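You operate a simulated robot arm through the tools that you are given. There is no shell and no other tool. Be economical: measure what you need, move in short steps, check, and stop when the job is done.

You run a simulated robot arm. Do the job below in one go: nothing can be reset, and whatever is moved stays where it is left.

TASK
Close the right drawer. Take the wide brush from the top of the small bench and put it on top of the tray on the top of the long bench. Put the yellow wax block from the top of the small bench on the middle shelf of the shelving and the white wax block on the pane there. Put the roller on the top of the left bench. Put the jar on the top of the small bench away on the lower shelf of the work table. Shut the black drawer. Open the upper drawer. The order is free. Set down upright: wax block, roller, jar.

Only the result counts: the job must be done as asked and must still hold three seconds after the hand-in. Knocking over, shifting, dropping, spilling or breaking anything else fails it.

THE ROBOT
A 6-joint arm with a two-finger gripper on a trunk, on a base that drives. Base frame: it is fixed to the floor where the robot stands at the start and does not move with it; the origin is under the middle of the robot, x ahead of it, y to its left, z up. Readings come in mm, degrees, newtons and seconds.
With the tool pointing down near the work surface it reaches from about 220 to 460 mm from the robot's upright axis, wherever it stands. Its first joint turns from -115.0 to 115.0 degrees. Places, roughly: black drawer [-4900, 1700, 200]; jar [0, -1750, 750]; lower shelf of the work table [-4400, -400, 100]; middle shelf of the shelving [-500, -2500, 900]; pane (16x15x2 cm) [-300, -1300, 800]; right drawer [500, 0, 800]; roller [-500, -1500, 750]; top of the left bench [-2800, -3500, 800]; tray [-2250, 1750, 1000]; upper drawer [-3300, 1600, 800]; wax block [-250, -1500, 750]; wide brush (17x6x3 cm) [-200, -900, 800]. Payload 2.1 kg.
The TCP is the grasp point between the finger pads, 20 mm short of the fingertips. In the tool frame z runs along the fingers and y along their closing line. Largest opening 100 mm; the body of the gripper starts 63 mm behind the TCP.
Orientation is that of the tool frame in the base frame, as [roll, pitch, yaw] about the fixed x, y, z axes, in that order (R = Rz(yaw) Ry(pitch) Rx(roll)). With the fingers straight down and closing along the base's y, the tool's x points along the base's -x, its y along +y and its z along -z.

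THE INTERFACE
- The arm moves only by the tool step_arm. Its argument "steps" is a list of rows, each a list of 7 numbers: the shift along the base's x, y, z in units of 20 mm (1.0 is 20 mm), then the turn, a rotation vector about the base's x, y, z in units of 5 degrees (1.0 is 5 degrees), then the opening, from 0 (shut) to 1 (fully open). In form: [[x, y, z, rx, ry, rz, hand], ...]. A call has 1 to 20 rows; each row shifts and turns the commanded pose from where the row before left it. A call with a number of a shift or a turn outside -1 to 1 is refused whole. Rows are played at 5 a second. More than 50 mm and 8.6 degrees between two rows, or a gripper value outside its range, and nothing of the call is played. A pose out of reach is approached as far as the arm can. The call stops where the force on the tool passes 40 N (or 10 N more than at its start, if that is more) or the arm is blocked; 0.2 s more then pass. The fingers move at their own pace (about 153 mm/s each) and stop on an object; they squeeze with about 41 N. The grip force told is the motor's: it shows also when the fingers shut on nothing. Time passes only in rows, and 0.2 s behind the last, so rows that do not move let the fingers close. It gives the time, the measured TCP pose, the force on the tool (base axes), the opening and the grip force at its end, in the units of the frame above (readings bear some noise), with the torque about the TCP (base axes, N m) and any sound that the robot's microphone picked up, and new pictures: "views" is both (left out), scene, wrist or none.
- Cameras (640 x 400 px; columns grow to the right, rows downward): "scene" is now at [0.2, 102.4, 1577.1]; the picture's right is [-0.51, -0.86, 0.00], its down [-0.72, 0.43, -0.55] and it looks along [0.47, -0.28, -0.84] (base axes); focal length 268 px, centre (320, 200). "wrist" rides on the gripper at [70, -19, -99] in the tool frame; the picture's right is [0.26, 0.97, 0.00], its down [-0.75, 0.20, -0.63] and it looks along [-0.61, 0.16, 0.78] (tool axes); focal length 230 px, centre (320, 200). There is no depth. A picture from a camera that has moved, and an enlarged one, comes with that camera's place and axes in the base frame and with its lens.
- move_column(by): slides the trunk up (or, below 0, down) by that many mm; the arm and the scene camera ride with it, the base frame stays. It gives what a move gives, with no picture.
- drive_base(legs): drives the robot by 1 to 6 legs, each [ahead, turn to the left] in mm and degrees, along the robot's own axes; the way and the turn of a leg run together, so that a leg with both is an arc; at most 1500 mm and 180 degrees a leg. The arm and the cameras ride along, it lands a little off, and it stops where it bumps. It gives what a move gives, and a new picture of the scene camera.
- aim_head(pan, tilt): turns the head with the scene camera to pan (to the left, within 155 degrees either way) and tilt (down, from -29 to 69), counted from straight ahead of the robot. It gives what a move gives, and a new picture of the scene camera.
- close_up(camera, box): a new picture of the part [left, top, right, bottom] of that camera's present view, enlarged. The clock stands still meanwhile.
- hand_in(): hands the job in; it is judged then, once.

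Work in short steps. Places have to be worked out from the pictures, the camera data and where the tool is seen: move nearer, look again, correct. Check each grasp and each placing, and mend what went wrong. You have 196 turns and 260 pictures in all, those below and enlarged ones among them. Open the gripper and draw the arm clear of the work before you hand the job in, unless the task says otherwise.

The tools are called after "Emit:" by a JSON object that holds its "method" and its "body". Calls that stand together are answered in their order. step_arm: Moves the arm, as the interface text tells. Its arguments: {"type":"object","properties":{"steps":{"type":"array","items":{"type":"array","items":{"type":"number"}}},"views":{"type":"string","enum":["both","scene","wrist","none"]}},"required":["steps"]} The other tools are called the same way: move_column (by) slides the trunk up or down; drive_base (legs) drives the base; aim_head (pan, tilt) turns the head that bears the scene camera; close_up (camera, box) takes an enlarged picture of a part of a camera's view; hand_in () hands the job in.

At the start:

```text
time: 0.0
eef_pos: [382.3, -34.0, 1050.5]
tcp_rot: [180.0, 0.1, -180.0]
wrist_force: [0.7, -0.6, 0.0]
torque: [0.01, 0.01, -0.03]
grip_width: 100.0
grip_force: 0.1
trunk travel left (down, up): [-800.0, 190.0]
robot x, y, heading: [0.6, 0.6, 0.0]
head pan, tilt: [-30.6, 56.8]
```

scene: 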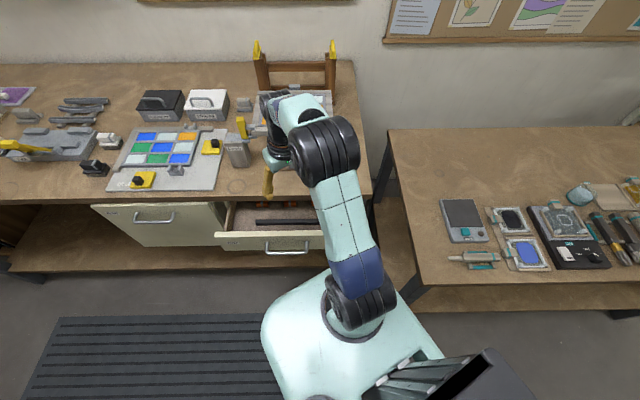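
wrist: 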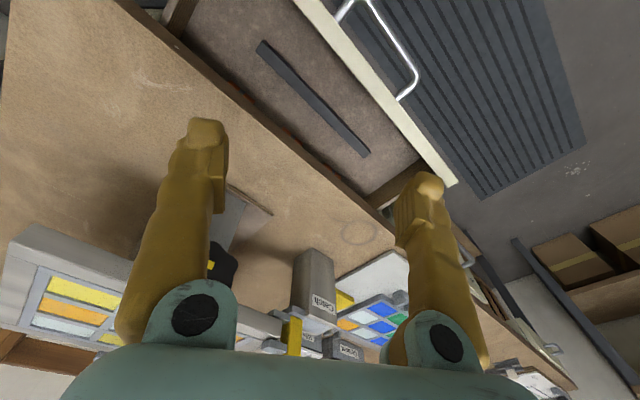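

The right drawer stands open in front of the robot. I look straight at it first to measure its front.

Emit:
{"method": "aim_head", "body": {"pan": 0, "tilt": 60}}

Emit:
{"method": "aim_head", "body": {"pan": -90, "tilt": 35}}

Emit:
{"method": "aim_head", "body": {"pan": -140, "tilt": 25}}

Emit:
{"method": "aim_head", "body": {"pan": 140, "tilt": 15}}

```text
time: 1.0
eef_pos: [382.6, -33.3, 1051.0]
tcp_rot: [-180.0, 0.1, 179.9]
wrist_force: [0.2, 0.1, 0.0]
torque: [-0.01, 0.0, 0.0]
grip_width: 99.9
grip_force: 0.1
trunk travel left (down, up): [-800.0, 190.0]
robot x, y, heading: [1.2, -0.1, -0.0]
head pan, tilt: [0.0, 60.0]
camera scene: at [6.4, 137.9, 1573.4], right [0.0, -1.0, 0.0], down [-0.87, 0.0, -0.5], along [0.5, 0.0, -0.87], focal length 268 px, centre (320, 200)
```

scene: 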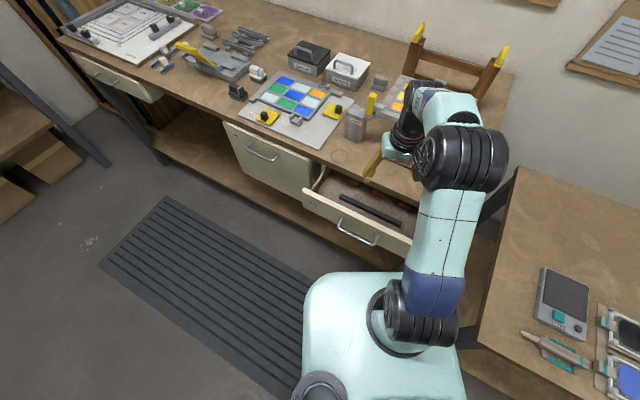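

```text
time: 2.6
eef_pos: [382.4, -34.9, 1050.7]
tcp_rot: [-180.0, 0.1, -180.0]
wrist_force: [0.5, 0.2, 0.6]
torque: [0.0, -0.01, 0.01]
grip_width: 100.1
grip_force: 0.1
trunk travel left (down, up): [-800.0, 190.0]
robot x, y, heading: [0.8, 0.7, 0.0]
head pan, tilt: [-90.0, 35.0]
camera scene: at [-60.1, 50.0, 1607.6], right [-1.0, 0.0, 0.0], down [0.0, 0.57, -0.82], along [0.0, -0.82, -0.57], focal length 268 px, centre (320, 200)
```

scene: 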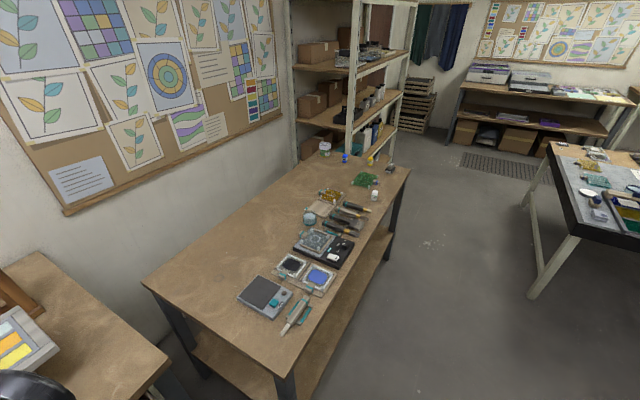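

```text
time: 3.8
eef_pos: [383.4, -34.2, 1050.2]
tcp_rot: [-180.0, 0.0, 180.0]
wrist_force: [-0.1, 0.7, -0.2]
torque: [0.03, 0.0, -0.01]
grip_width: 99.9
grip_force: 0.1
trunk travel left (down, up): [-800.0, 190.0]
robot x, y, heading: [-1.5, -1.3, 0.2]
head pan, tilt: [-140.0, 25.0]
camera scene: at [-130.8, 78.7, 1623.4], right [-0.64, 0.77, 0.0], down [0.32, 0.27, -0.91], along [-0.69, -0.58, -0.42], focal length 268 px, centre (320, 200)
```

scene: 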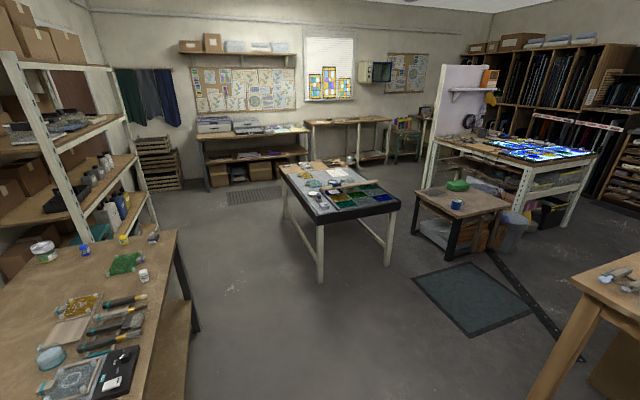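

```text
time: 7.7
eef_pos: [382.4, -34.3, 1051.8]
tcp_rot: [180.0, 0.0, -180.0]
wrist_force: [-0.5, 0.2, 0.0]
torque: [0.02, -0.01, 0.02]
grip_width: 99.9
grip_force: 0.1
trunk travel left (down, up): [-800.0, 190.0]
robot x, y, heading: [1.9, -0.2, 0.0]
head pan, tilt: [140.0, 15.0]
camera scene: at [-131.8, 198.2, 1639.6], right [0.64, 0.77, 0.0], down [0.2, -0.17, -0.97], along [-0.74, 0.62, -0.26], focal length 268 px, centre (320, 200)
```

scene: 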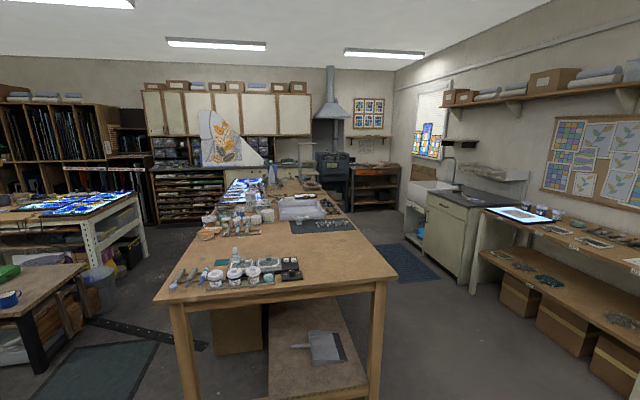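

The drawer front lies roughly from (456,194) to (249,-116), top z≈855, with its normal at about -30.6°. I move the closed hand in front of it, turned to match.

Emit:
{"method": "aim_head", "body": {"pan": 10, "tilt": 60}}

Emit:
{"method": "step_arm", "body": {"steps": [[-0.95, 0.22, 0, 0, 0, -1, 0], [-0.95, 0.22, 0, 0, 0, -1, 0], [-0.95, 0.22, 0, 0, 0, -1, 0], [-0.95, 0.22, 0, 0, 0, -1, 0], [-0.95, 0.22, 0, 0, 0, -1, 0], [-0.95, 0.22, 0, 0, 0, -1, 0], [0, 0, -1, 0, 0, 0, 0], [0, 0, -1, 0, 0, 0, 0], [0, 0, -1, 0, 0, 0, 0], [0, 0, -1, 0, 0, 0, 0], [0, 0, -1, 0, 0, 0, 0]]}}

```text
time: 9.8
eef_pos: [383.6, -33.6, 1051.6]
tcp_rot: [-180.0, 0.0, 179.9]
wrist_force: [-0.3, -0.5, -0.6]
torque: [-0.01, -0.01, -0.01]
grip_width: 99.7
grip_force: 0.1
trunk travel left (down, up): [-800.0, 190.0]
robot x, y, heading: [-0.2, -2.1, 0.0]
head pan, tilt: [10.0, 60.0]
camera scene: at [5.4, 149.8, 1573.3], right [0.17, -0.98, 0.0], down [-0.85, -0.15, -0.5], along [0.49, 0.09, -0.87], focal length 268 px, centre (320, 200)
```

scene: 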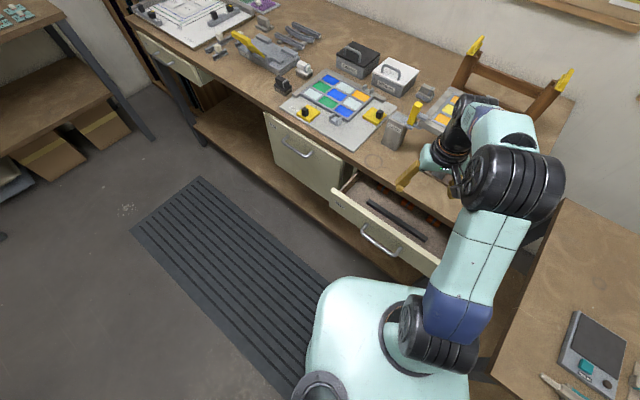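

```text
time: 12.2
eef_pos: [268.5, -9.0, 951.2]
tcp_rot: [-180.0, -0.1, 150.0]
wrist_force: [-0.6, -0.7, -0.4]
torque: [0.03, -0.03, 0.01]
grip_width: 0.1
grip_force: 29.1
trunk travel left (down, up): [-800.0, 190.0]
robot x, y, heading: [3.3, 0.6, 0.0]
head pan, tilt: [10.0, 60.0]
camera scene: at [6.0, 149.7, 1573.3], right [0.17, -0.98, 0.0], down [-0.85, -0.15, -0.5], along [0.49, 0.09, -0.87], focal length 268 px, centre (320, 200)
camera wrist: at [199.3, 12.5, 1049.5], right [0.26, 0.97, 0.0], down [0.75, -0.2, 0.63], along [0.61, -0.16, -0.78], focal length 230 px, centre (320, 200)
```

scene: 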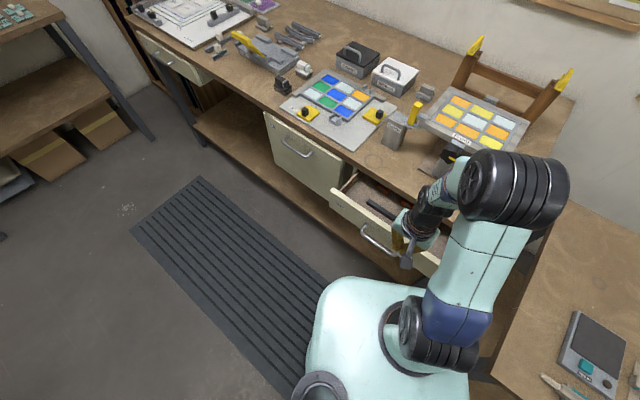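
wrist: 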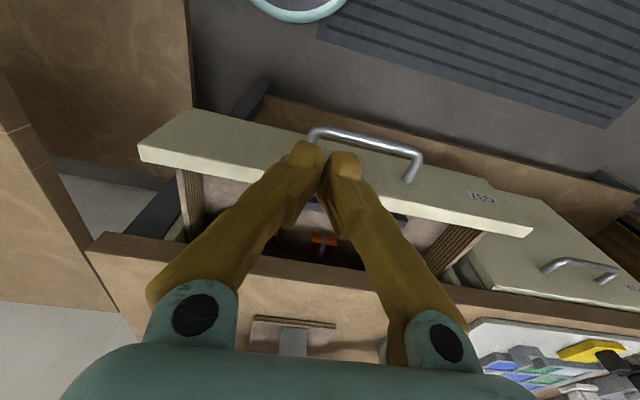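

The front plane sits at n≈304 (n=(.87,-.49)), with the handle in the middle. I shift aside from the handle, lower to z≈835, and push in.

Emit:
{"method": "step_arm", "body": {"steps": [[-0.85, -0.8, -0.8, 0, 0, 0, 0], [0, -0.7, -1, 0, 0, 0, 0], [0, 0, -1, 0, 0, 0, 0], [0, 0, -1, 0, 0, 0, 0], [0, 0, -1, 0, 0, 0, 0], [0, 0, -1, 0, 0, 0, 0]], "views": "both"}}

```text
time: 13.6
eef_pos: [250.9, -37.6, 834.3]
tcp_rot: [179.9, 0.0, 150.1]
wrist_force: [0.7, -0.9, -0.5]
torque: [0.02, 0.03, 0.0]
grip_width: 0.0
grip_force: 29.3
trunk travel left (down, up): [-800.0, 190.0]
robot x, y, heading: [4.6, -3.4, 0.0]
head pan, tilt: [10.0, 60.0]
camera scene: at [5.8, 149.7, 1573.3], right [0.17, -0.98, 0.0], down [-0.85, -0.15, -0.5], along [0.49, 0.09, -0.87], focal length 268 px, centre (320, 200)
camera wrist: at [182.1, -16.9, 933.1], right [0.26, 0.97, 0.0], down [0.75, -0.2, 0.63], along [0.61, -0.16, -0.78], focal length 230 px, centre (320, 200)
```

scene: 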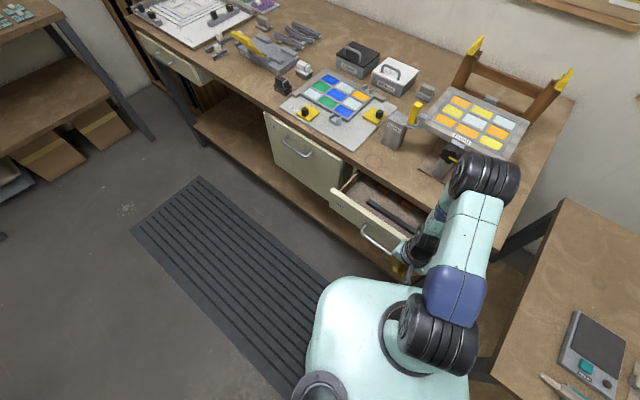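
wrist: 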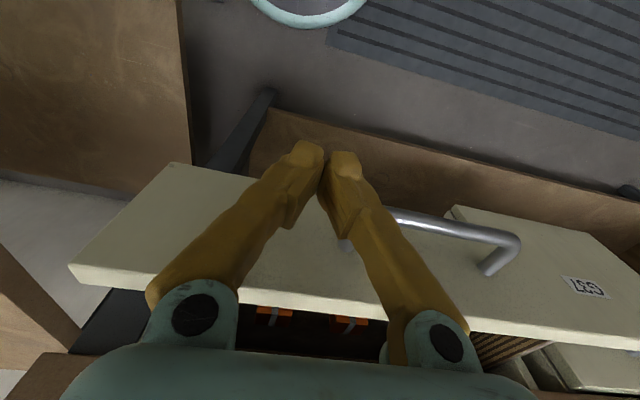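

The fingers are clear of the handle by about 25 mm. Push along n.

Emit:
{"method": "step_arm", "body": {"steps": [[0.78, -0.44, 0, 0, 0, 0, 0], [0.78, -0.44, 0, 0, 0, 0, 0], [0.78, -0.44, 0, 0, 0, 0, 0], [0.78, -0.44, 0, 0, 0, 0, 0], [0.78, -0.44, 0, 0, 0, 0, 0], [0.78, -0.44, 0, 0, 0, 0, 0], [0.78, -0.44, 0, 0, 0, 0, 0], [0.6, -0.34, 0, 0, 0, 0, 0]]}}

```text
time: 15.4
eef_pos: [372.8, -107.3, 836.0]
tcp_rot: [179.9, 0.1, 150.0]
wrist_force: [-0.2, -0.1, -0.4]
torque: [0.0, -0.02, -0.01]
grip_width: 0.4
grip_force: 29.7
trunk travel left (down, up): [-800.0, 190.0]
robot x, y, heading: [0.3, 1.6, 0.3]
head pan, tilt: [10.0, 60.0]
camera scene: at [5.7, 149.4, 1573.4], right [0.17, -0.98, 0.0], down [-0.85, -0.15, -0.5], along [0.49, 0.09, -0.87], focal length 268 px, centre (320, 200)
camera wrist: at [303.5, -86.1, 933.8], right [0.26, 0.97, 0.0], down [0.75, -0.2, 0.63], along [0.61, -0.16, -0.78], focal length 230 px, centre (320, 200)
```

scene: 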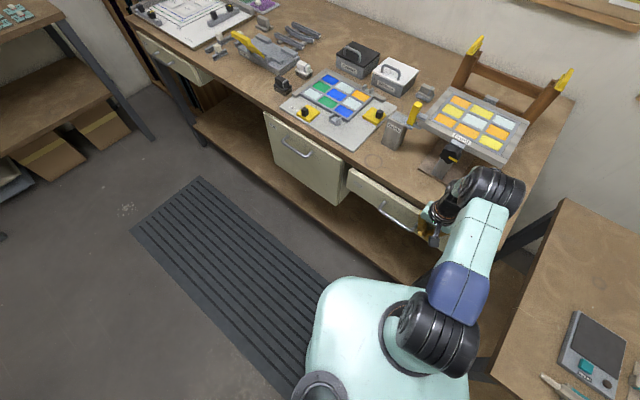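
wrist: 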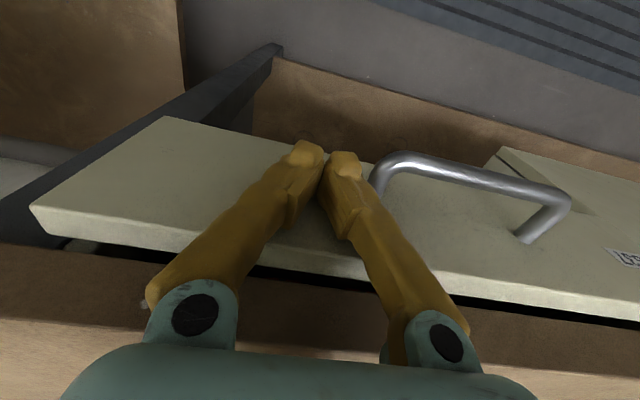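

Nearly shut; continue in small steps until it stops.

Emit:
{"method": "step_arm", "body": {"steps": [[0.4, -0.23, 0, 0, 0, 0, 0], [0.4, -0.23, 0, 0, 0, 0, 0], [0.4, -0.23, 0, 0, 0, 0, 0], [0.4, -0.23, 0, 0, 0, 0, 0], [0.4, -0.23, 0, 0, 0, 0, 0]]}}

```text
time: 16.2
eef_pos: [383.0, -111.9, 831.9]
tcp_rot: [-179.7, -2.1, 150.2]
wrist_force: [-19.2, 13.3, 8.8]
torque: [-0.04, 0.18, 0.06]
grip_width: 5.9
grip_force: 29.6
trunk travel left (down, up): [-800.0, 190.0]
robot x, y, heading: [-2.6, -3.0, 0.3]
head pan, tilt: [10.0, 60.0]
stopped in row 4: the force on the tool passed its limit at 46 N (the readings are from after the stop); the commanded pose is now the measured one
camera scene: at [-0.4, 152.4, 1573.4], right [0.18, -0.98, 0.0], down [-0.85, -0.15, -0.5], along [0.49, 0.09, -0.86], focal length 268 px, centre (320, 200)
camera wrist: at [317.0, -93.7, 933.3], right [0.26, 0.97, 0.0], down [0.77, -0.21, 0.6], along [0.58, -0.15, -0.8], focal length 230 px, centre (320, 200)
```

scene: 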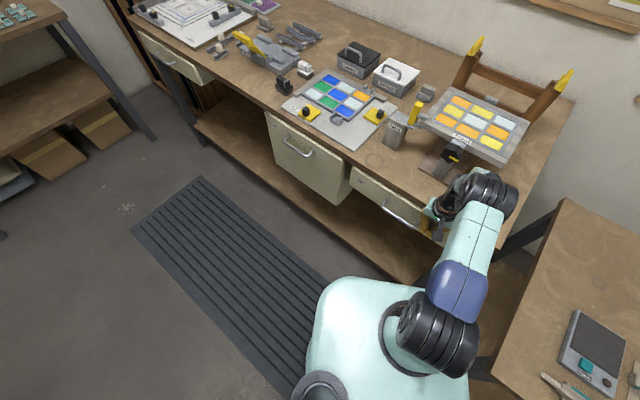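
wrist: 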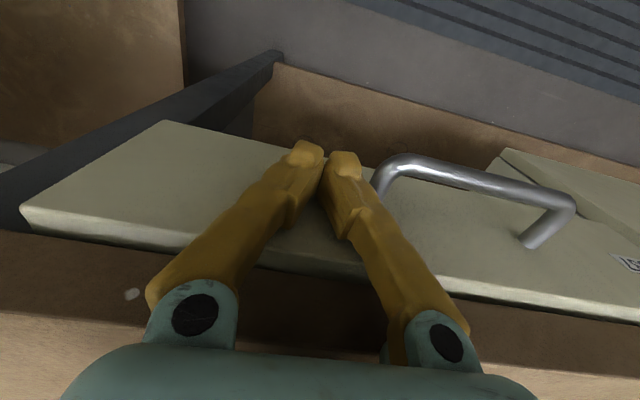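

The drawer is shut. I draw the hand back and up, and take a look at the small bench's items.

Emit:
{"method": "step_arm", "body": {"steps": [[-0.8, 0.45, 0, 0, 0, 0, 0], [-0.8, 0.45, 0, 0, 0, 0, 0], [-0.8, 0.45, 0, 0, 0, 0, 0], [-0.8, 0.45, 0, 0, 0, 0, 0], [-0.8, 0.45, 0, 0, 0, 0, 0], [-0.8, 0.45, 0.5, 0, 0, 0, 0], [-0.8, 0.45, 1, 0, 0, 0, 0], [0, 0, 1, 0, 0, 0, 0], [0, 0, 1, 0, 0, 0, 0], [0, 0, 1, 0, 0, 0, 0], [0, 0, 1, 0, 0, 0, 0], [0, 0, 1, 0, 0, 0, 0], [0, 0, 1, 0, 0, 0, 0], [0, 0, 1, 0, 0, 0, 0], [0, 0, 1, 0, 0, 0, 0], [0, 0, 1, 0, 0, 0, 0], [0, 0, 1, 0, 0, 0, 0]], "views": "none"}}

Emit:
{"method": "drive_base", "body": {"legs": [[-220, 0]]}}

Emit:
{"method": "aim_head", "body": {"pan": -100, "tilt": 45}}

```text
time: 19.8
eef_pos: [275.5, -52.5, 1062.1]
tcp_rot: [-179.7, -1.5, 150.1]
wrist_force: [0.7, -0.2, 0.3]
torque: [-0.02, 0.01, 0.02]
grip_width: 0.1
grip_force: 29.2
trunk travel left (down, up): [-800.0, 190.0]
robot x, y, heading: [0.1, 1.9, 0.1]
head pan, tilt: [10.0, 60.0]
```

```text
time: 21.5
eef_pos: [59.3, -53.1, 1062.1]
tcp_rot: [-179.6, -1.5, 150.0]
wrist_force: [0.3, -0.3, 0.0]
torque: [0.02, 0.0, 0.01]
grip_width: 0.2
grip_force: 29.4
trunk travel left (down, up): [-800.0, 190.0]
robot x, y, heading: [-218.4, 0.6, -0.1]
head pan, tilt: [10.0, 60.0]
camera scene: at [-212.4, 149.7, 1573.3], right [0.17, -0.99, 0.0], down [-0.85, -0.15, -0.5], along [0.49, 0.09, -0.87], focal length 268 px, centre (320, 200)
```

scene: 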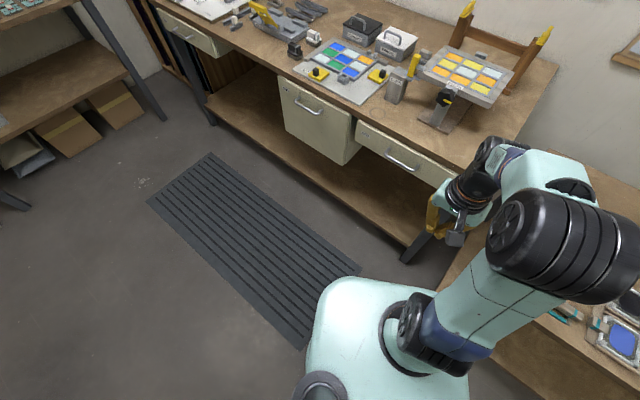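

```text
time: 23.4
eef_pos: [59.1, -53.9, 1060.4]
tcp_rot: [-179.8, -1.5, 149.8]
wrist_force: [0.4, 0.0, 0.4]
torque: [-0.01, -0.01, -0.02]
grip_width: 0.0
grip_force: 29.8
trunk travel left (down, up): [-800.0, 190.0]
robot x, y, heading: [-220.2, -0.9, 0.1]
head pan, tilt: [-100.0, 45.0]
camera scene: at [-293.3, 58.2, 1592.8], right [-0.98, 0.18, 0.0], down [0.12, 0.7, -0.71], along [-0.12, -0.7, -0.71], focal length 268 px, centre (320, 200)
```

scene: 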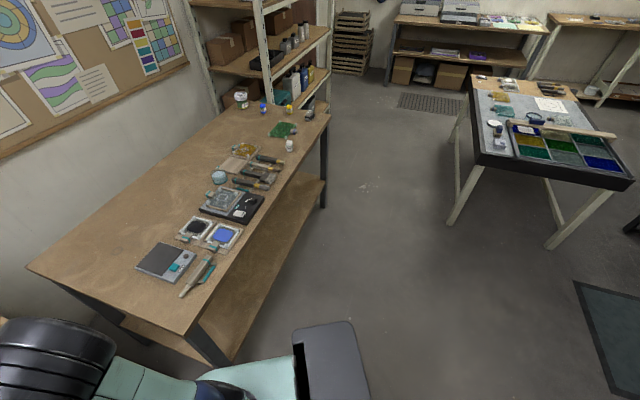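

Next I turn to run along the small bench (bench on my left), stopping near its brush and the other items.

Emit:
{"method": "drive_base", "body": {"legs": [[0, -113], [650, 0], [0, -6]]}}

Emit:
{"method": "aim_head", "body": {"pan": 70, "tilt": 50}}

```text
time: 32.2
eef_pos: [-655.5, -814.2, 1059.9]
tcp_rot: [-179.8, -1.4, 30.8]
wrist_force: [-1.1, 0.2, 1.0]
torque: [-0.01, -0.02, -0.01]
grip_width: 0.0
grip_force: 29.4
trunk travel left (down, up): [-800.0, 190.0]
robot x, y, heading: [-474.9, -597.1, -119.0]
head pan, tilt: [-100.0, 45.0]
camera scene: at [-385.2, -564.0, 1592.8], right [0.63, 0.77, 0.0], down [0.55, -0.45, -0.71], along [-0.55, 0.45, -0.71], focal length 268 px, centre (320, 200)
```

scene: 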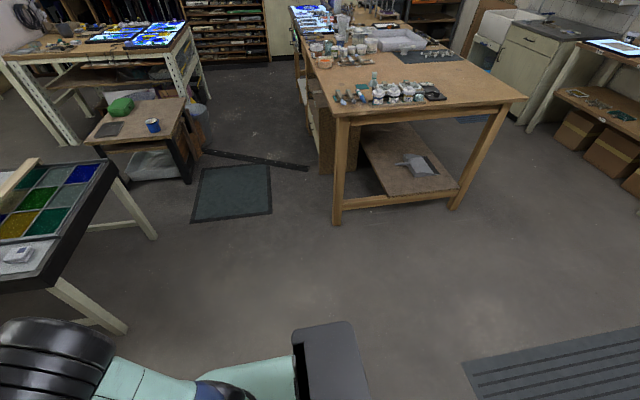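

```text
time: 34.8
eef_pos: [-655.3, -815.3, 1061.8]
tcp_rot: [-179.8, -1.5, 30.7]
wrist_force: [-0.9, -0.1, 1.0]
torque: [0.01, -0.04, 0.0]
grip_width: 0.0
grip_force: 29.4
trunk travel left (down, up): [-800.0, 190.0]
robot x, y, heading: [-473.8, -600.1, -118.9]
head pan, tilt: [70.0, 50.0]
camera scene: at [-272.5, -674.1, 1585.9], right [-0.76, -0.65, 0.0], down [-0.5, 0.58, -0.64], along [0.42, -0.49, -0.77], focal length 268 px, centre (320, 200)
```

scene: 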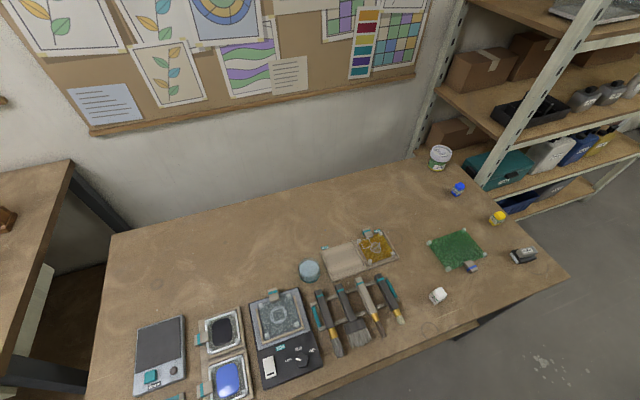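

A good view. I zoom in on the items.

Emit:
{"method": "close_up", "body": {"camera": "scene", "box": [400, 130, 580, 310]}}

Emit:
{"method": "close_up", "body": {"camera": "scene", "box": [240, 220, 420, 390]}}

```text
2.22 times, centred on (490, 220) of scene
camera zoom: at [-272.5, -674.1, 1585.9], right [-0.76, -0.65, 0.0], down [-0.5, 0.58, -0.64], along [0.42, -0.49, -0.77], focal length 595 px, centre (-58, 156)
```

zoom: 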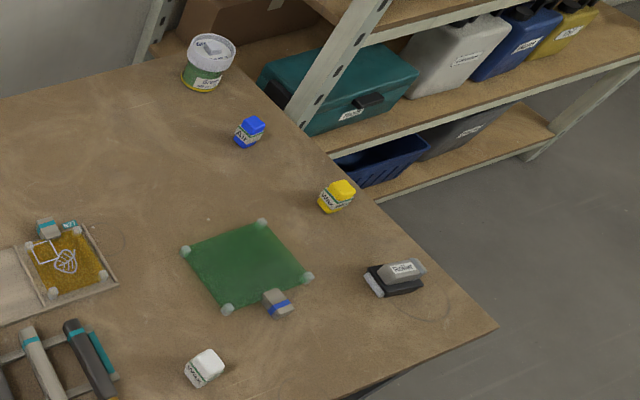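

```text
2.35 times, centred on (330, 305) of scene
camera zoom: at [-272.5, -674.1, 1585.9], right [-0.76, -0.65, 0.0], down [-0.5, 0.58, -0.64], along [0.42, -0.49, -0.77], focal length 630 px, centre (296, -47)
```

zoom: 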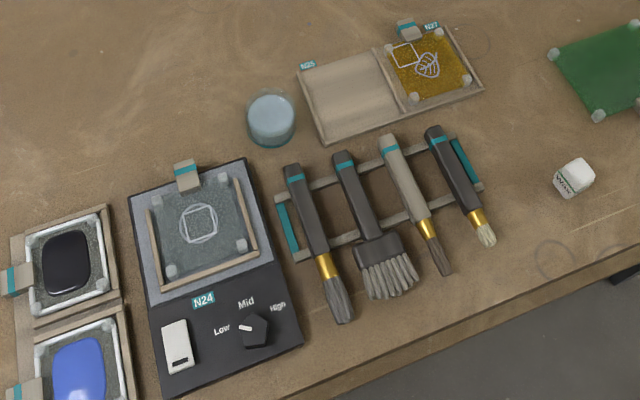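

The white wax is near (-346,-1137), the green pane near (-329,-1320), the yellow wax and roller are towards the far end, and the jar is at the back corner. I check my clearance to the bench by looking down.

Emit:
{"method": "aim_head", "body": {"pan": 40, "tilt": 69}}

```text
time: 35.8
eef_pos: [-655.5, -814.7, 1060.9]
tcp_rot: [-179.8, -1.4, 30.9]
wrist_force: [-0.3, 0.2, 0.1]
torque: [-0.01, -0.04, -0.01]
grip_width: 0.0
grip_force: 29.3
trunk travel left (down, up): [-800.0, 190.0]
robot x, y, heading: [-471.5, -599.4, -119.2]
head pan, tilt: [40.0, 68.8]
camera scene: at [-312.1, -670.5, 1564.0], right [-0.98, -0.19, 0.0], down [-0.17, 0.92, -0.36], along [0.07, -0.36, -0.93], focal length 268 px, centre (320, 200)
```

scene: 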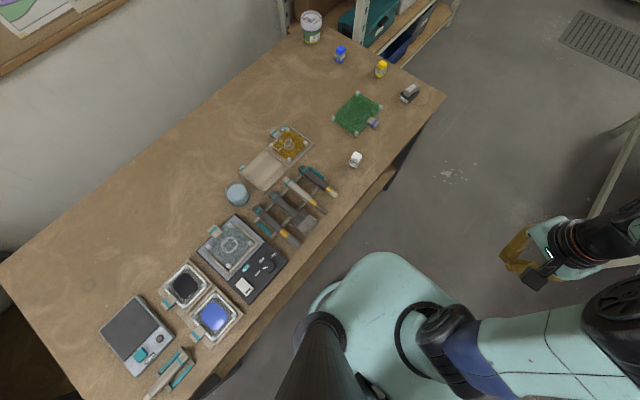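

Clearance is fine on the side (~290 mm, body half-width ≈200). I advance along the bench and a bit closer, beside the white wax and the pane.

Emit:
{"method": "drive_base", "body": {"legs": [[0, 6], [480, 0], [0, -6]]}}

Emit:
{"method": "aim_head", "body": {"pan": 80, "tilt": 60}}

```text
time: 39.7
eef_pos: [-844.1, -1254.0, 1060.7]
tcp_rot: [-179.7, -1.5, 30.9]
wrist_force: [-0.2, 0.7, -0.1]
torque: [-0.03, -0.03, -0.02]
grip_width: 0.0
grip_force: 29.4
trunk travel left (down, up): [-800.0, 190.0]
robot x, y, heading: [-663.9, -1037.0, -119.0]
head pan, tilt: [40.0, 68.8]
camera scene: at [-500.6, -1109.8, 1563.9], right [-0.98, -0.19, 0.0], down [-0.17, 0.92, -0.36], along [0.07, -0.36, -0.93], focal length 268 px, centre (320, 200)
```

scene: 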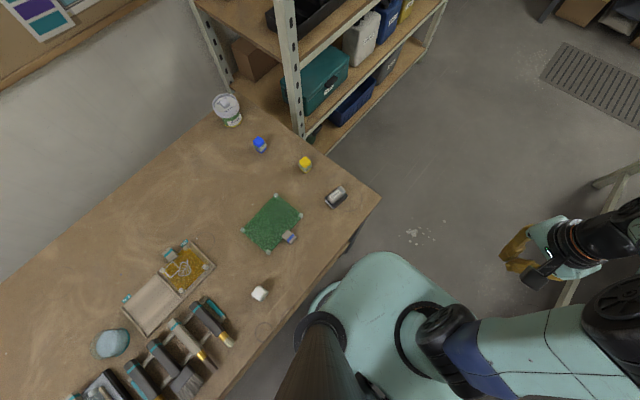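

```text
time: 40.8
eef_pos: [-844.3, -1254.1, 1060.8]
tcp_rot: [-179.8, -1.4, 30.8]
wrist_force: [0.4, 0.4, 0.0]
torque: [-0.03, 0.05, -0.02]
grip_width: 0.0
grip_force: 29.5
trunk travel left (down, up): [-800.0, 190.0]
robot x, y, heading: [-661.7, -1034.9, -119.2]
head pan, tilt: [80.0, 60.0]
camera scene: at [-460.0, -1097.5, 1573.3], right [-0.63, -0.77, 0.0], down [-0.67, 0.55, -0.5], along [0.39, -0.32, -0.87], focal length 268 px, centre (320, 200)
```

scene: 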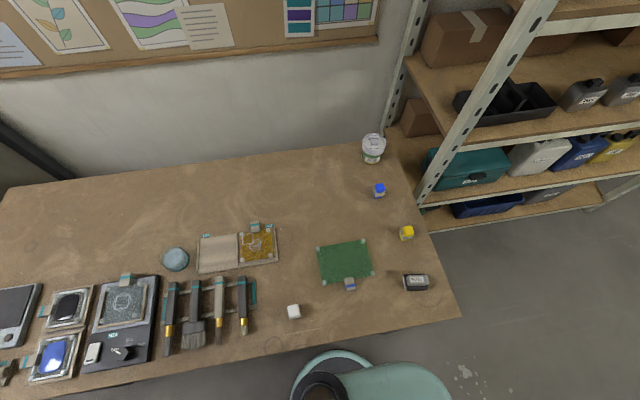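

Bench top seems ≈810. The camera mast is on my left-rear, so I want targets ahead-left; I back up about 170 mm and swing the arm over the wax block high.

Emit:
{"method": "drive_base", "body": {"legs": [[-170, 0]]}}

Emit:
{"method": "step_arm", "body": {"steps": [[0.9, -0.5, 0, 0, 0, 0, 1], [0.9, -0.5, 0, 0, 0, 0, 1], [0.9, -0.5, 0, 0, 0, 0, 1], [0.9, -0.5, 0, 0, 0, 0, 1], [0.9, -0.5, 0, 0, 0, 0, 1], [0.9, -0.5, 0, 0, 0, 0, 1], [0.9, -0.5, 0, 0, 0, 0, 1], [0.9, -0.5, 0, 0, 0, 0, 1], [0.9, -0.5, 0, 0, 0, 0, 1]]}}

```text
time: 42.2
eef_pos: [-763.2, -1106.0, 1061.2]
tcp_rot: [-179.8, -1.5, 30.7]
wrist_force: [0.2, 0.1, -0.9]
torque: [0.03, 0.03, 0.0]
grip_width: 0.0
grip_force: 29.5
trunk travel left (down, up): [-800.0, 190.0]
robot x, y, heading: [-577.6, -886.9, -119.3]
head pan, tilt: [80.0, 60.0]
camera scene: at [-377.8, -950.9, 1573.4], right [-0.63, -0.77, 0.0], down [-0.67, 0.55, -0.5], along [0.39, -0.32, -0.87], focal length 268 px, centre (320, 200)
```

scene: 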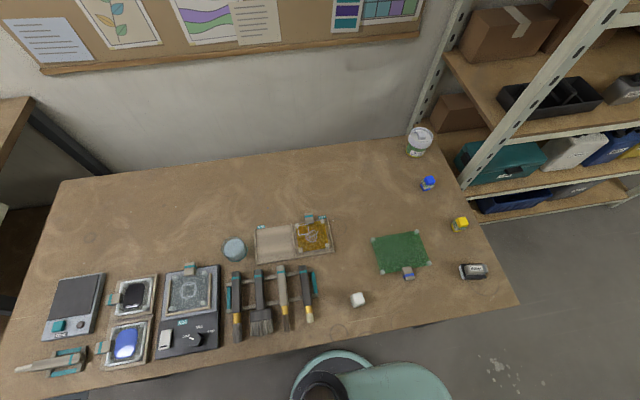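

```text
time: 44.2
eef_pos: [-597.7, -1194.5, 1061.1]
tcp_rot: [-179.7, -1.5, 30.7]
wrist_force: [0.4, 0.0, 0.2]
torque: [-0.01, 0.0, -0.01]
grip_width: 100.0
grip_force: 0.1
trunk travel left (down, up): [-800.0, 190.0]
robot x, y, heading: [-576.6, -891.3, -119.5]
head pan, tilt: [80.0, 60.0]
camera scene: at [-375.8, -949.8, 1573.2], right [-0.63, -0.77, 0.0], down [-0.67, 0.55, -0.5], along [0.39, -0.32, -0.87], focal length 268 px, centre (320, 200)
camera wrist: at [-549.9, -1144.2, 1161.4], right [0.71, -0.7, 0.0], down [-0.56, -0.57, 0.61], along [-0.43, -0.44, -0.79], focal length 230 px, centre (320, 200)
```

scene: 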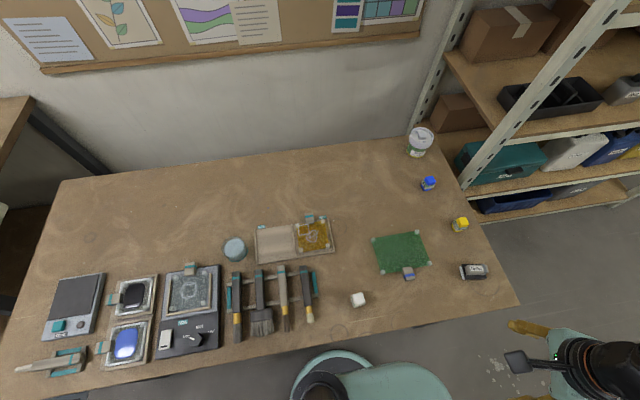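
wrist: 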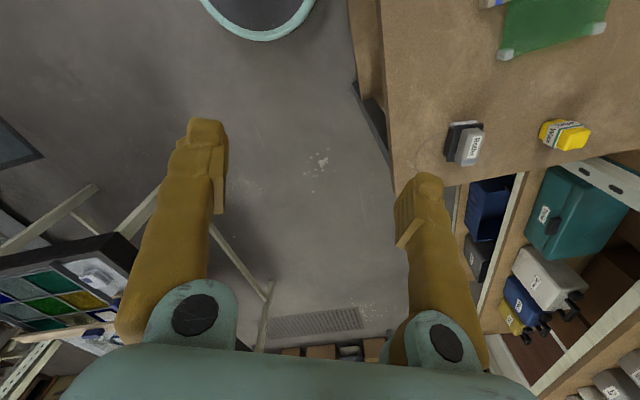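

White wax estimated at (-339,-1109,825). I swing the hand toward it, turning as I go.

Emit:
{"method": "step_arm", "body": {"steps": [[0.95, 0, 0, 0, 0, 1, 1], [0.95, 0, 0, 0, 0, 1, 1], [0.95, 0, 0, 0, 0, 1, 1], [0.95, 0.3, 0, 0, 0, 1, 1], [0.95, 0.4, 0, 0, 0, 1, 1], [0.95, 0.4, 0, 0, 0, 1, 1], [0.95, 0.4, 0, 0, 0, 1, 1], [0.95, 0.4, 0, 0, 0, 1, 1], [0.95, 0.4, 0, 0, 0, 1, 1], [0.95, 0.4, 0, 0, 0, 1, 1], [0.95, 0.4, 0, 0, 0, 1, 1], [0.95, 0.4, 0, 0, 0, 1, 1], [0.7, 0.3, -0.5, 0, 0, 1, 1], [0.5, 0.3, -1, 0, 0, 1, 1], [0, 0, -1, 0, 0, 1, 1], [0, 0, -1, 0, 0, 1, 1], [0, 0, -1, 0, 0, 1, 1], [0, 0, -1, 0, 0, 1, 1]]}}

Emit:
{"method": "close_up", "body": {"camera": "scene", "box": [310, 220, 510, 345]}}

```text
time: 48.0
eef_pos: [-347.9, -1113.1, 951.2]
tcp_rot: [-179.7, -1.5, 120.9]
wrist_force: [0.0, -0.3, -0.3]
torque: [0.0, -0.02, -0.04]
grip_width: 100.1
grip_force: 0.2
trunk travel left (down, up): [-800.0, 190.0]
robot x, y, heading: [-576.9, -887.8, -119.3]
head pan, tilt: [80.0, 60.0]
camera scene: at [-376.1, -949.6, 1573.2], right [-0.63, -0.77, 0.0], down [-0.67, 0.55, -0.5], along [0.39, -0.32, -0.87], focal length 268 px, centre (320, 200)
camera wrist: at [-397.3, -1062.9, 1051.4], right [0.7, 0.72, 0.0], down [0.57, -0.55, 0.61], along [0.44, -0.42, -0.79], focal length 230 px, centre (320, 200)
```

scene: 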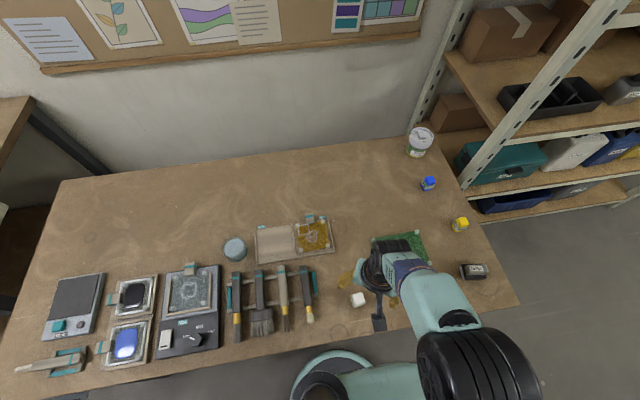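
wrist: 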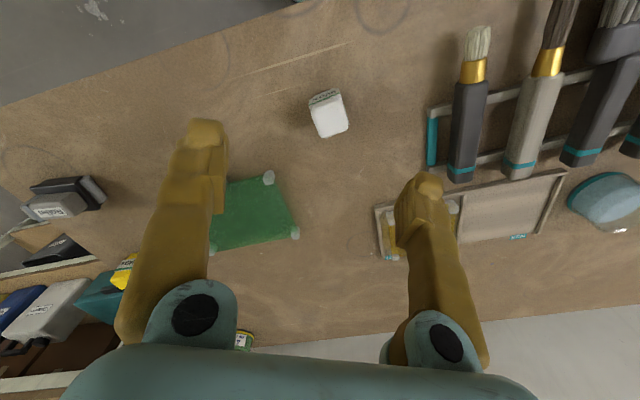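

```text
3.20 times, centred on (410, 282) of scene
camera zoom: at [-376.1, -949.6, 1573.2], right [-0.63, -0.77, 0.0], down [-0.67, 0.55, -0.5], along [0.39, -0.32, -0.87], focal length 857 px, centre (32, -64)
```

zoom: 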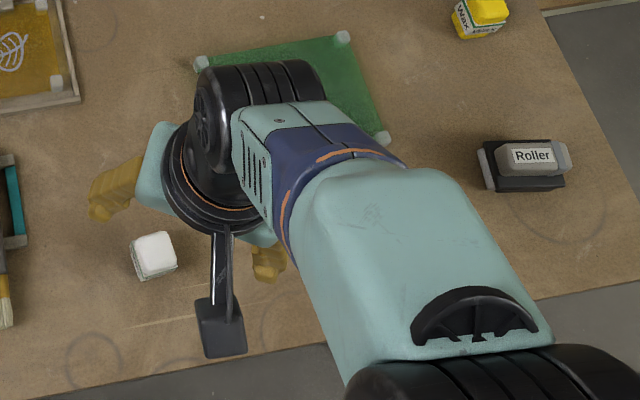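

The wax lies almost directly below the hand, its edges turned ~65°. I align the yaw and come down to z≈865.

Emit:
{"method": "step_arm", "body": {"steps": [[0.3, 0.2, -0.6, 0, 0, 1, 0.8], [0.15, 0.15, -0.6, 0, 0, 1, 0.8], [0, 0, -0.6, 0, 0, 1, 0.8], [0, 0, -0.6, 0, 0, 1, 0.8], [0, 0, -0.6, 0, 0, 1, 0.8], [0, 0, -0.6, 0, 0, 1, 0.8], [0, 0, -0.7, 0, 0, 1, 0.8]], "views": "wrist"}}

```text
time: 49.6
eef_pos: [-337.3, -1105.4, 864.2]
tcp_rot: [-179.8, -1.5, 155.9]
wrist_force: [0.5, 0.1, -0.8]
torque: [-0.01, 0.03, -0.07]
grip_width: 79.9
grip_force: 0.0
trunk travel left (down, up): [-800.0, 190.0]
robot x, y, heading: [-579.8, -890.4, -119.4]
head pan, tilt: [80.0, 60.0]
camera wrist: at [-406.4, -1094.0, 965.4], right [0.16, 0.99, 0.0], down [0.78, -0.13, 0.61], along [0.6, -0.1, -0.79], focal length 230 px, centre (320, 200)
```

wrist: 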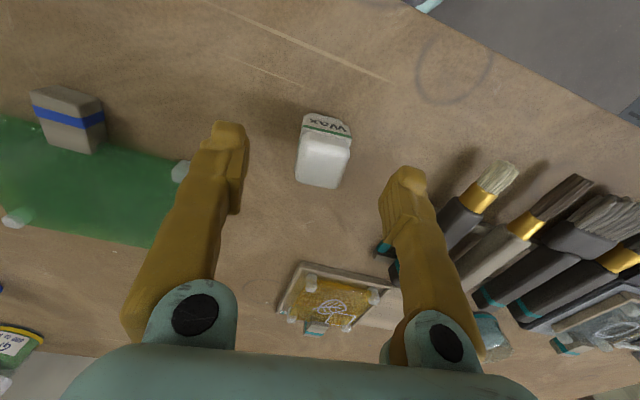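

Cube is centred and aligned; its top is at about z 830. Lower to 824 and close.

Emit:
{"method": "step_arm", "body": {"steps": [[0, 0, -0.7, 0, 0, 0, 0.8], [0, 0, -0.7, 0, 0, 0, 0.8], [0, 0, -0.6, 0, 0, 0, 0.8], [0, 0, 0, 0, 0, 0, 0.2], [0, 0, 0, 0, 0, 0, 0.2], [0, 0, 0, 0, 0, 0, 0.2]], "views": "wrist"}}

```text
time: 51.0
eef_pos: [-338.2, -1106.5, 825.3]
tcp_rot: [-179.8, -1.5, 155.8]
wrist_force: [-0.2, -0.1, 0.5]
torque: [0.01, -0.01, 0.01]
grip_width: 26.3
grip_force: 40.5
trunk travel left (down, up): [-800.0, 190.0]
robot x, y, heading: [-579.8, -887.1, -119.2]
head pan, tilt: [80.0, 60.0]
camera wrist: at [-406.7, -1093.9, 925.8], right [0.16, 0.99, 0.0], down [0.78, -0.13, 0.61], along [0.6, -0.1, -0.79], focal length 230 px, centre (320, 200)
```

wrist: 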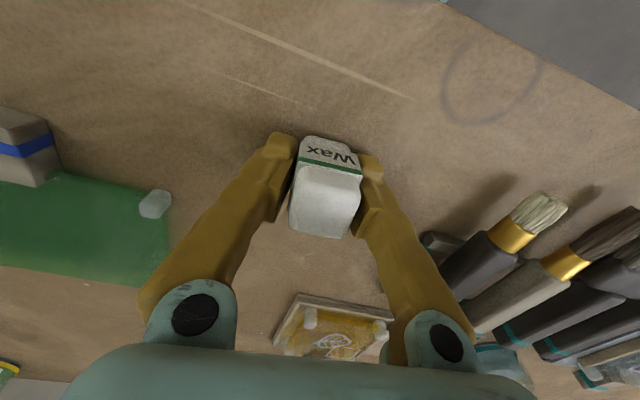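

Grasp holds (26 mm). Lift, then drive ahead 110 mm to reach the pane.

Emit:
{"method": "step_arm", "body": {"steps": [[0, 0, 0.5, 0, 0, 0, 0.2], [0, 0, 1, 0, 0, 0, 0.2], [0, 0, 1, 0, 0, 0, 0.2], [0, 0, 1, 0, 0, 0, 0.2], [0, 0, 1, 0, 0, 0, 0.2], [0, 0, 1, 0, 0, 0, 0.2]], "views": "none"}}

Emit:
{"method": "drive_base", "body": {"legs": [[110, 0]]}}

Emit:
{"method": "close_up", "body": {"camera": "wrist", "box": [0, 0, 640, 400]}}

```text
time: 52.4
eef_pos: [-338.8, -1105.4, 936.0]
tcp_rot: [-179.7, -1.5, 155.7]
wrist_force: [-0.6, -0.7, 0.3]
torque: [-0.01, -0.01, 0.02]
grip_width: 26.0
grip_force: 40.7
trunk travel left (down, up): [-800.0, 190.0]
robot x, y, heading: [-574.6, -891.6, -119.4]
head pan, tilt: [80.0, 60.0]
```

```text
time: 53.6
eef_pos: [-387.9, -1195.2, 936.4]
tcp_rot: [-179.4, -1.5, 155.9]
wrist_force: [-0.4, 0.7, -0.2]
torque: [-0.06, 0.05, -0.03]
grip_width: 26.5
grip_force: 41.1
trunk travel left (down, up): [-800.0, 190.0]
robot x, y, heading: [-632.1, -984.0, -119.2]
head pan, tilt: [80.0, 60.0]
camera scene: at [-423.7, -1034.1, 1573.2], right [-0.63, -0.78, 0.01], down [-0.67, 0.54, -0.5], along [0.38, -0.32, -0.87], focal length 268 px, centre (320, 200)
```

scene: 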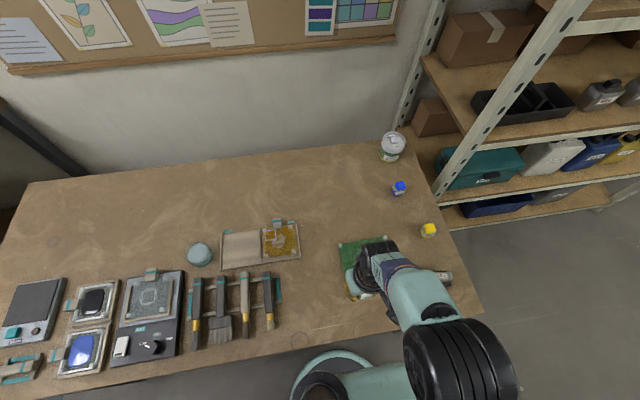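

```text
1.00 times, centred on (320, 200) of wrist (not enlarged: the box is as wide or as high as the picture)
camera zoom: at [-456.2, -1182.2, 1036.8], right [0.16, 0.99, 0.0], down [0.79, -0.12, 0.61], along [0.6, -0.1, -0.79], focal length 230 px, centre (320, 200)
```

zoom: 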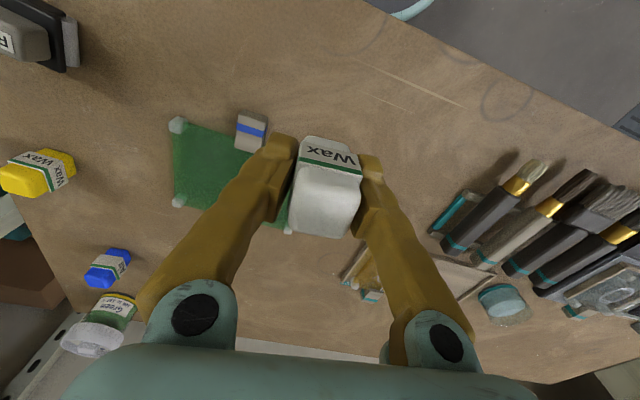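

Pane centre works out near (-326,-1297). I move over it and lower to 862 for a look.

Emit:
{"method": "step_arm", "body": {"steps": [[0.5, -0.83, 0, 0, 0, 0, 0.2], [0.5, -0.83, 0, 0, 0, 0, 0.2], [0.5, -0.83, 0, 0, 0, 0, 0.2], [0.5, -0.83, 0, 0, 0, 0, 0.2], [0.5, -0.83, 0, 0, 0, 0, 0.2], [0.5, -0.83, 0, 0, 0, 0, 0.2], [0, 0, -1, 0, 0, 0, 0.2], [0, 0, -1, 0, 0, 0, 0.2], [0, 0, -1, 0, 0, 0, 0.2]]}}

```text
time: 55.6
eef_pos: [-338.6, -1294.7, 875.9]
tcp_rot: [-179.8, -1.5, 155.8]
wrist_force: [0.3, 0.4, -1.2]
torque: [0.02, -0.02, 0.0]
grip_width: 26.3
grip_force: 41.2
out of reach, approached as far as the arm can: row 6, 9
trunk travel left (down, up): [-800.0, 190.0]
robot x, y, heading: [-632.4, -982.7, -119.2]
head pan, tilt: [80.0, 60.0]
camera scene: at [-429.6, -1044.4, 1573.3], right [-0.63, -0.77, 0.0], down [-0.67, 0.55, -0.5], along [0.39, -0.32, -0.87], focal length 268 px, centre (320, 200)
camera wrist: at [-407.4, -1282.1, 976.2], right [0.16, 0.99, 0.0], down [0.78, -0.13, 0.61], along [0.6, -0.1, -0.79], focal length 230 px, centre (320, 200)
```

scene: 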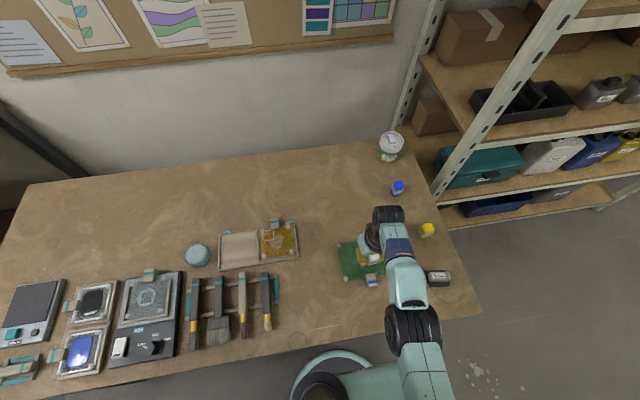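
wrist: 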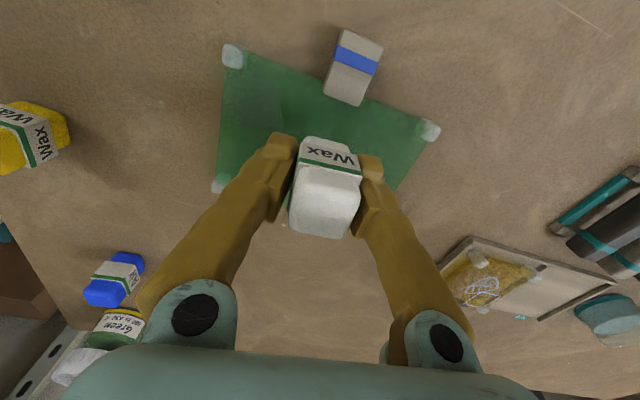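

The block is over the pane (16 mm from its centre, clear of the tab). Lower gently.

Emit:
{"method": "step_arm", "body": {"steps": [[0, 0, -0.4, 0, 0, 0, 0.2], [0, 0, -0.4, 0, 0, 0, 0.2], [0, 0, -0.3, 0, 0, 0, 0.2], [0, 0, -0.2, 0, 0, 0, 0.2]], "views": "wrist"}}

```text
time: 56.6
eef_pos: [-342.0, -1291.4, 850.6]
tcp_rot: [-179.8, -1.5, 155.8]
wrist_force: [1.3, 0.2, -0.5]
torque: [-0.01, -0.01, -0.03]
grip_width: 26.6
grip_force: 41.3
out of reach, approached as far as the arm can: row 2
trunk travel left (down, up): [-800.0, 190.0]
robot x, y, heading: [-633.0, -986.5, -119.3]
head pan, tilt: [80.0, 60.0]
camera wrist: at [-411.6, -1279.1, 951.5], right [0.16, 0.99, 0.0], down [0.78, -0.13, 0.61], along [0.6, -0.1, -0.79], focal length 230 px, centre (320, 200)
```

wrist: 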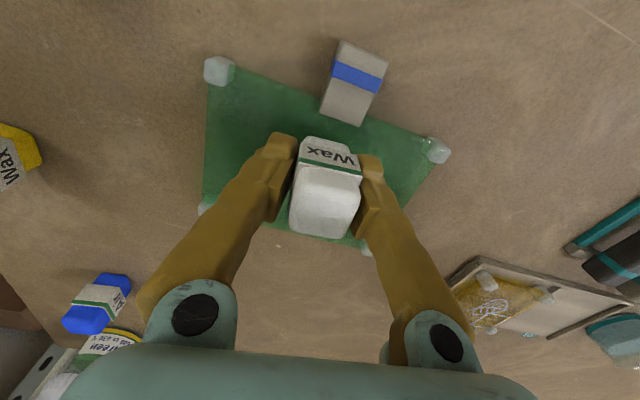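

Use the trunk for the last bit, so that the reach limit doesn't pull the block sideways.

Emit:
{"method": "move_column", "body": {"by": -6}}

Emit:
{"method": "move_column", "body": {"by": -4}}

```text
time: 57.1
eef_pos: [-342.1, -1290.6, 845.5]
tcp_rot: [-179.8, -1.5, 155.8]
wrist_force: [-0.7, 0.1, -0.8]
torque: [0.01, 0.01, -0.03]
grip_width: 26.6
grip_force: 40.6
trunk travel left (down, up): [-794.0, 196.0]
robot x, y, heading: [-631.7, -986.9, -119.5]
head pan, tilt: [80.0, 60.0]
```

```text
time: 57.7
eef_pos: [-342.6, -1292.2, 841.2]
tcp_rot: [-179.8, -1.5, 155.8]
wrist_force: [0.4, 0.1, 0.3]
torque: [0.0, -0.02, -0.02]
grip_width: 26.3
grip_force: 41.2
trunk travel left (down, up): [-790.0, 200.0]
robot x, y, heading: [-634.9, -985.1, -119.2]
head pan, tilt: [80.0, 60.0]
```

No contact yet; continue lowering in 3 mm steps.

Emit:
{"method": "move_column", "body": {"by": -3}}

Emit:
{"method": "move_column", "body": {"by": -3}}

Emit:
{"method": "close_up", "body": {"camera": "wrist", "box": [180, 20, 460, 260]}}

```text
time: 58.2
eef_pos: [-342.9, -1291.5, 837.4]
tcp_rot: [-179.9, -1.5, 155.8]
wrist_force: [-0.1, 0.2, -0.3]
torque: [-0.03, 0.04, 0.0]
grip_width: 26.3
grip_force: 40.9
trunk travel left (down, up): [-787.0, 203.0]
robot x, y, heading: [-633.3, -980.3, -119.3]
head pan, tilt: [80.0, 60.0]
```

```text
time: 58.7
eef_pos: [-344.0, -1291.4, 838.2]
tcp_rot: [-179.7, -1.1, 155.8]
wrist_force: [1.9, -3.7, 23.5]
torque: [0.06, 0.14, 0.02]
grip_width: 26.4
grip_force: 41.4
trunk travel left (down, up): [-784.0, 206.0]
robot x, y, heading: [-632.9, -984.3, -119.3]
head pan, tilt: [80.0, 60.0]
```

```text
1.67 times, centred on (320, 140) of wrist
camera zoom: at [-412.3, -1278.4, 937.9], right [0.16, 0.99, 0.0], down [0.78, -0.13, 0.61], along [0.61, -0.1, -0.79], focal length 384 px, centre (320, 300)
```

zoom: 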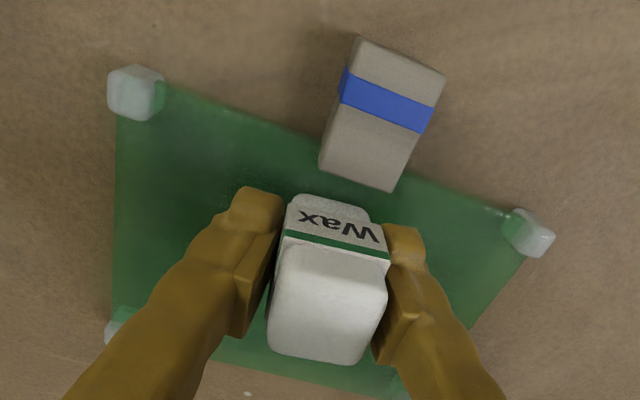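

Contact (23 N) on the pane. Open and rise via the trunk.

Emit:
{"method": "step_arm", "body": {"steps": [[0, 0, 0.05, 0, 0, 0, 0.6], [0, 0, 0, 0, 0, 0, 0.6]], "views": "none"}}

Emit:
{"method": "move_column", "body": {"by": 80}}

Emit:
{"method": "close_up", "body": {"camera": "wrist", "box": [0, 0, 640, 400]}}

```text
time: 59.3
eef_pos: [-343.7, -1291.3, 836.3]
tcp_rot: [-179.9, -1.4, 155.8]
wrist_force: [0.7, 0.8, 0.4]
torque: [0.03, -0.02, -0.01]
grip_width: 60.2
grip_force: 0.0
trunk travel left (down, up): [-784.0, 206.0]
robot x, y, heading: [-628.3, -986.5, -119.2]
head pan, tilt: [80.0, 60.0]
```

```text
time: 60.5
eef_pos: [-342.7, -1291.8, 916.7]
tcp_rot: [-179.9, -1.5, 155.8]
wrist_force: [-0.2, -0.6, -0.8]
torque: [-0.04, 0.01, -0.05]
grip_width: 60.2
grip_force: 0.0
trunk travel left (down, up): [-864.0, 126.0]
robot x, y, heading: [-633.8, -981.1, -119.3]
head pan, tilt: [80.0, 60.0]
```

```text
1.00 times, centred on (320, 200) of wrist (not enlarged: the box is as wide or as high as the picture)
camera zoom: at [-411.6, -1278.8, 1016.7], right [0.16, 0.99, 0.0], down [0.78, -0.13, 0.61], along [0.6, -0.1, -0.79], focal length 230 px, centre (320, 200)
```

zoom: 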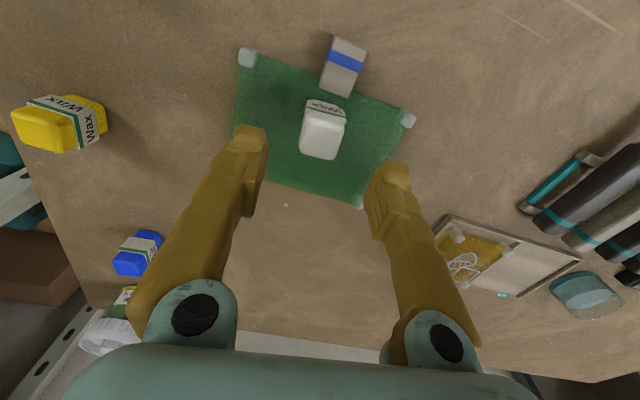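

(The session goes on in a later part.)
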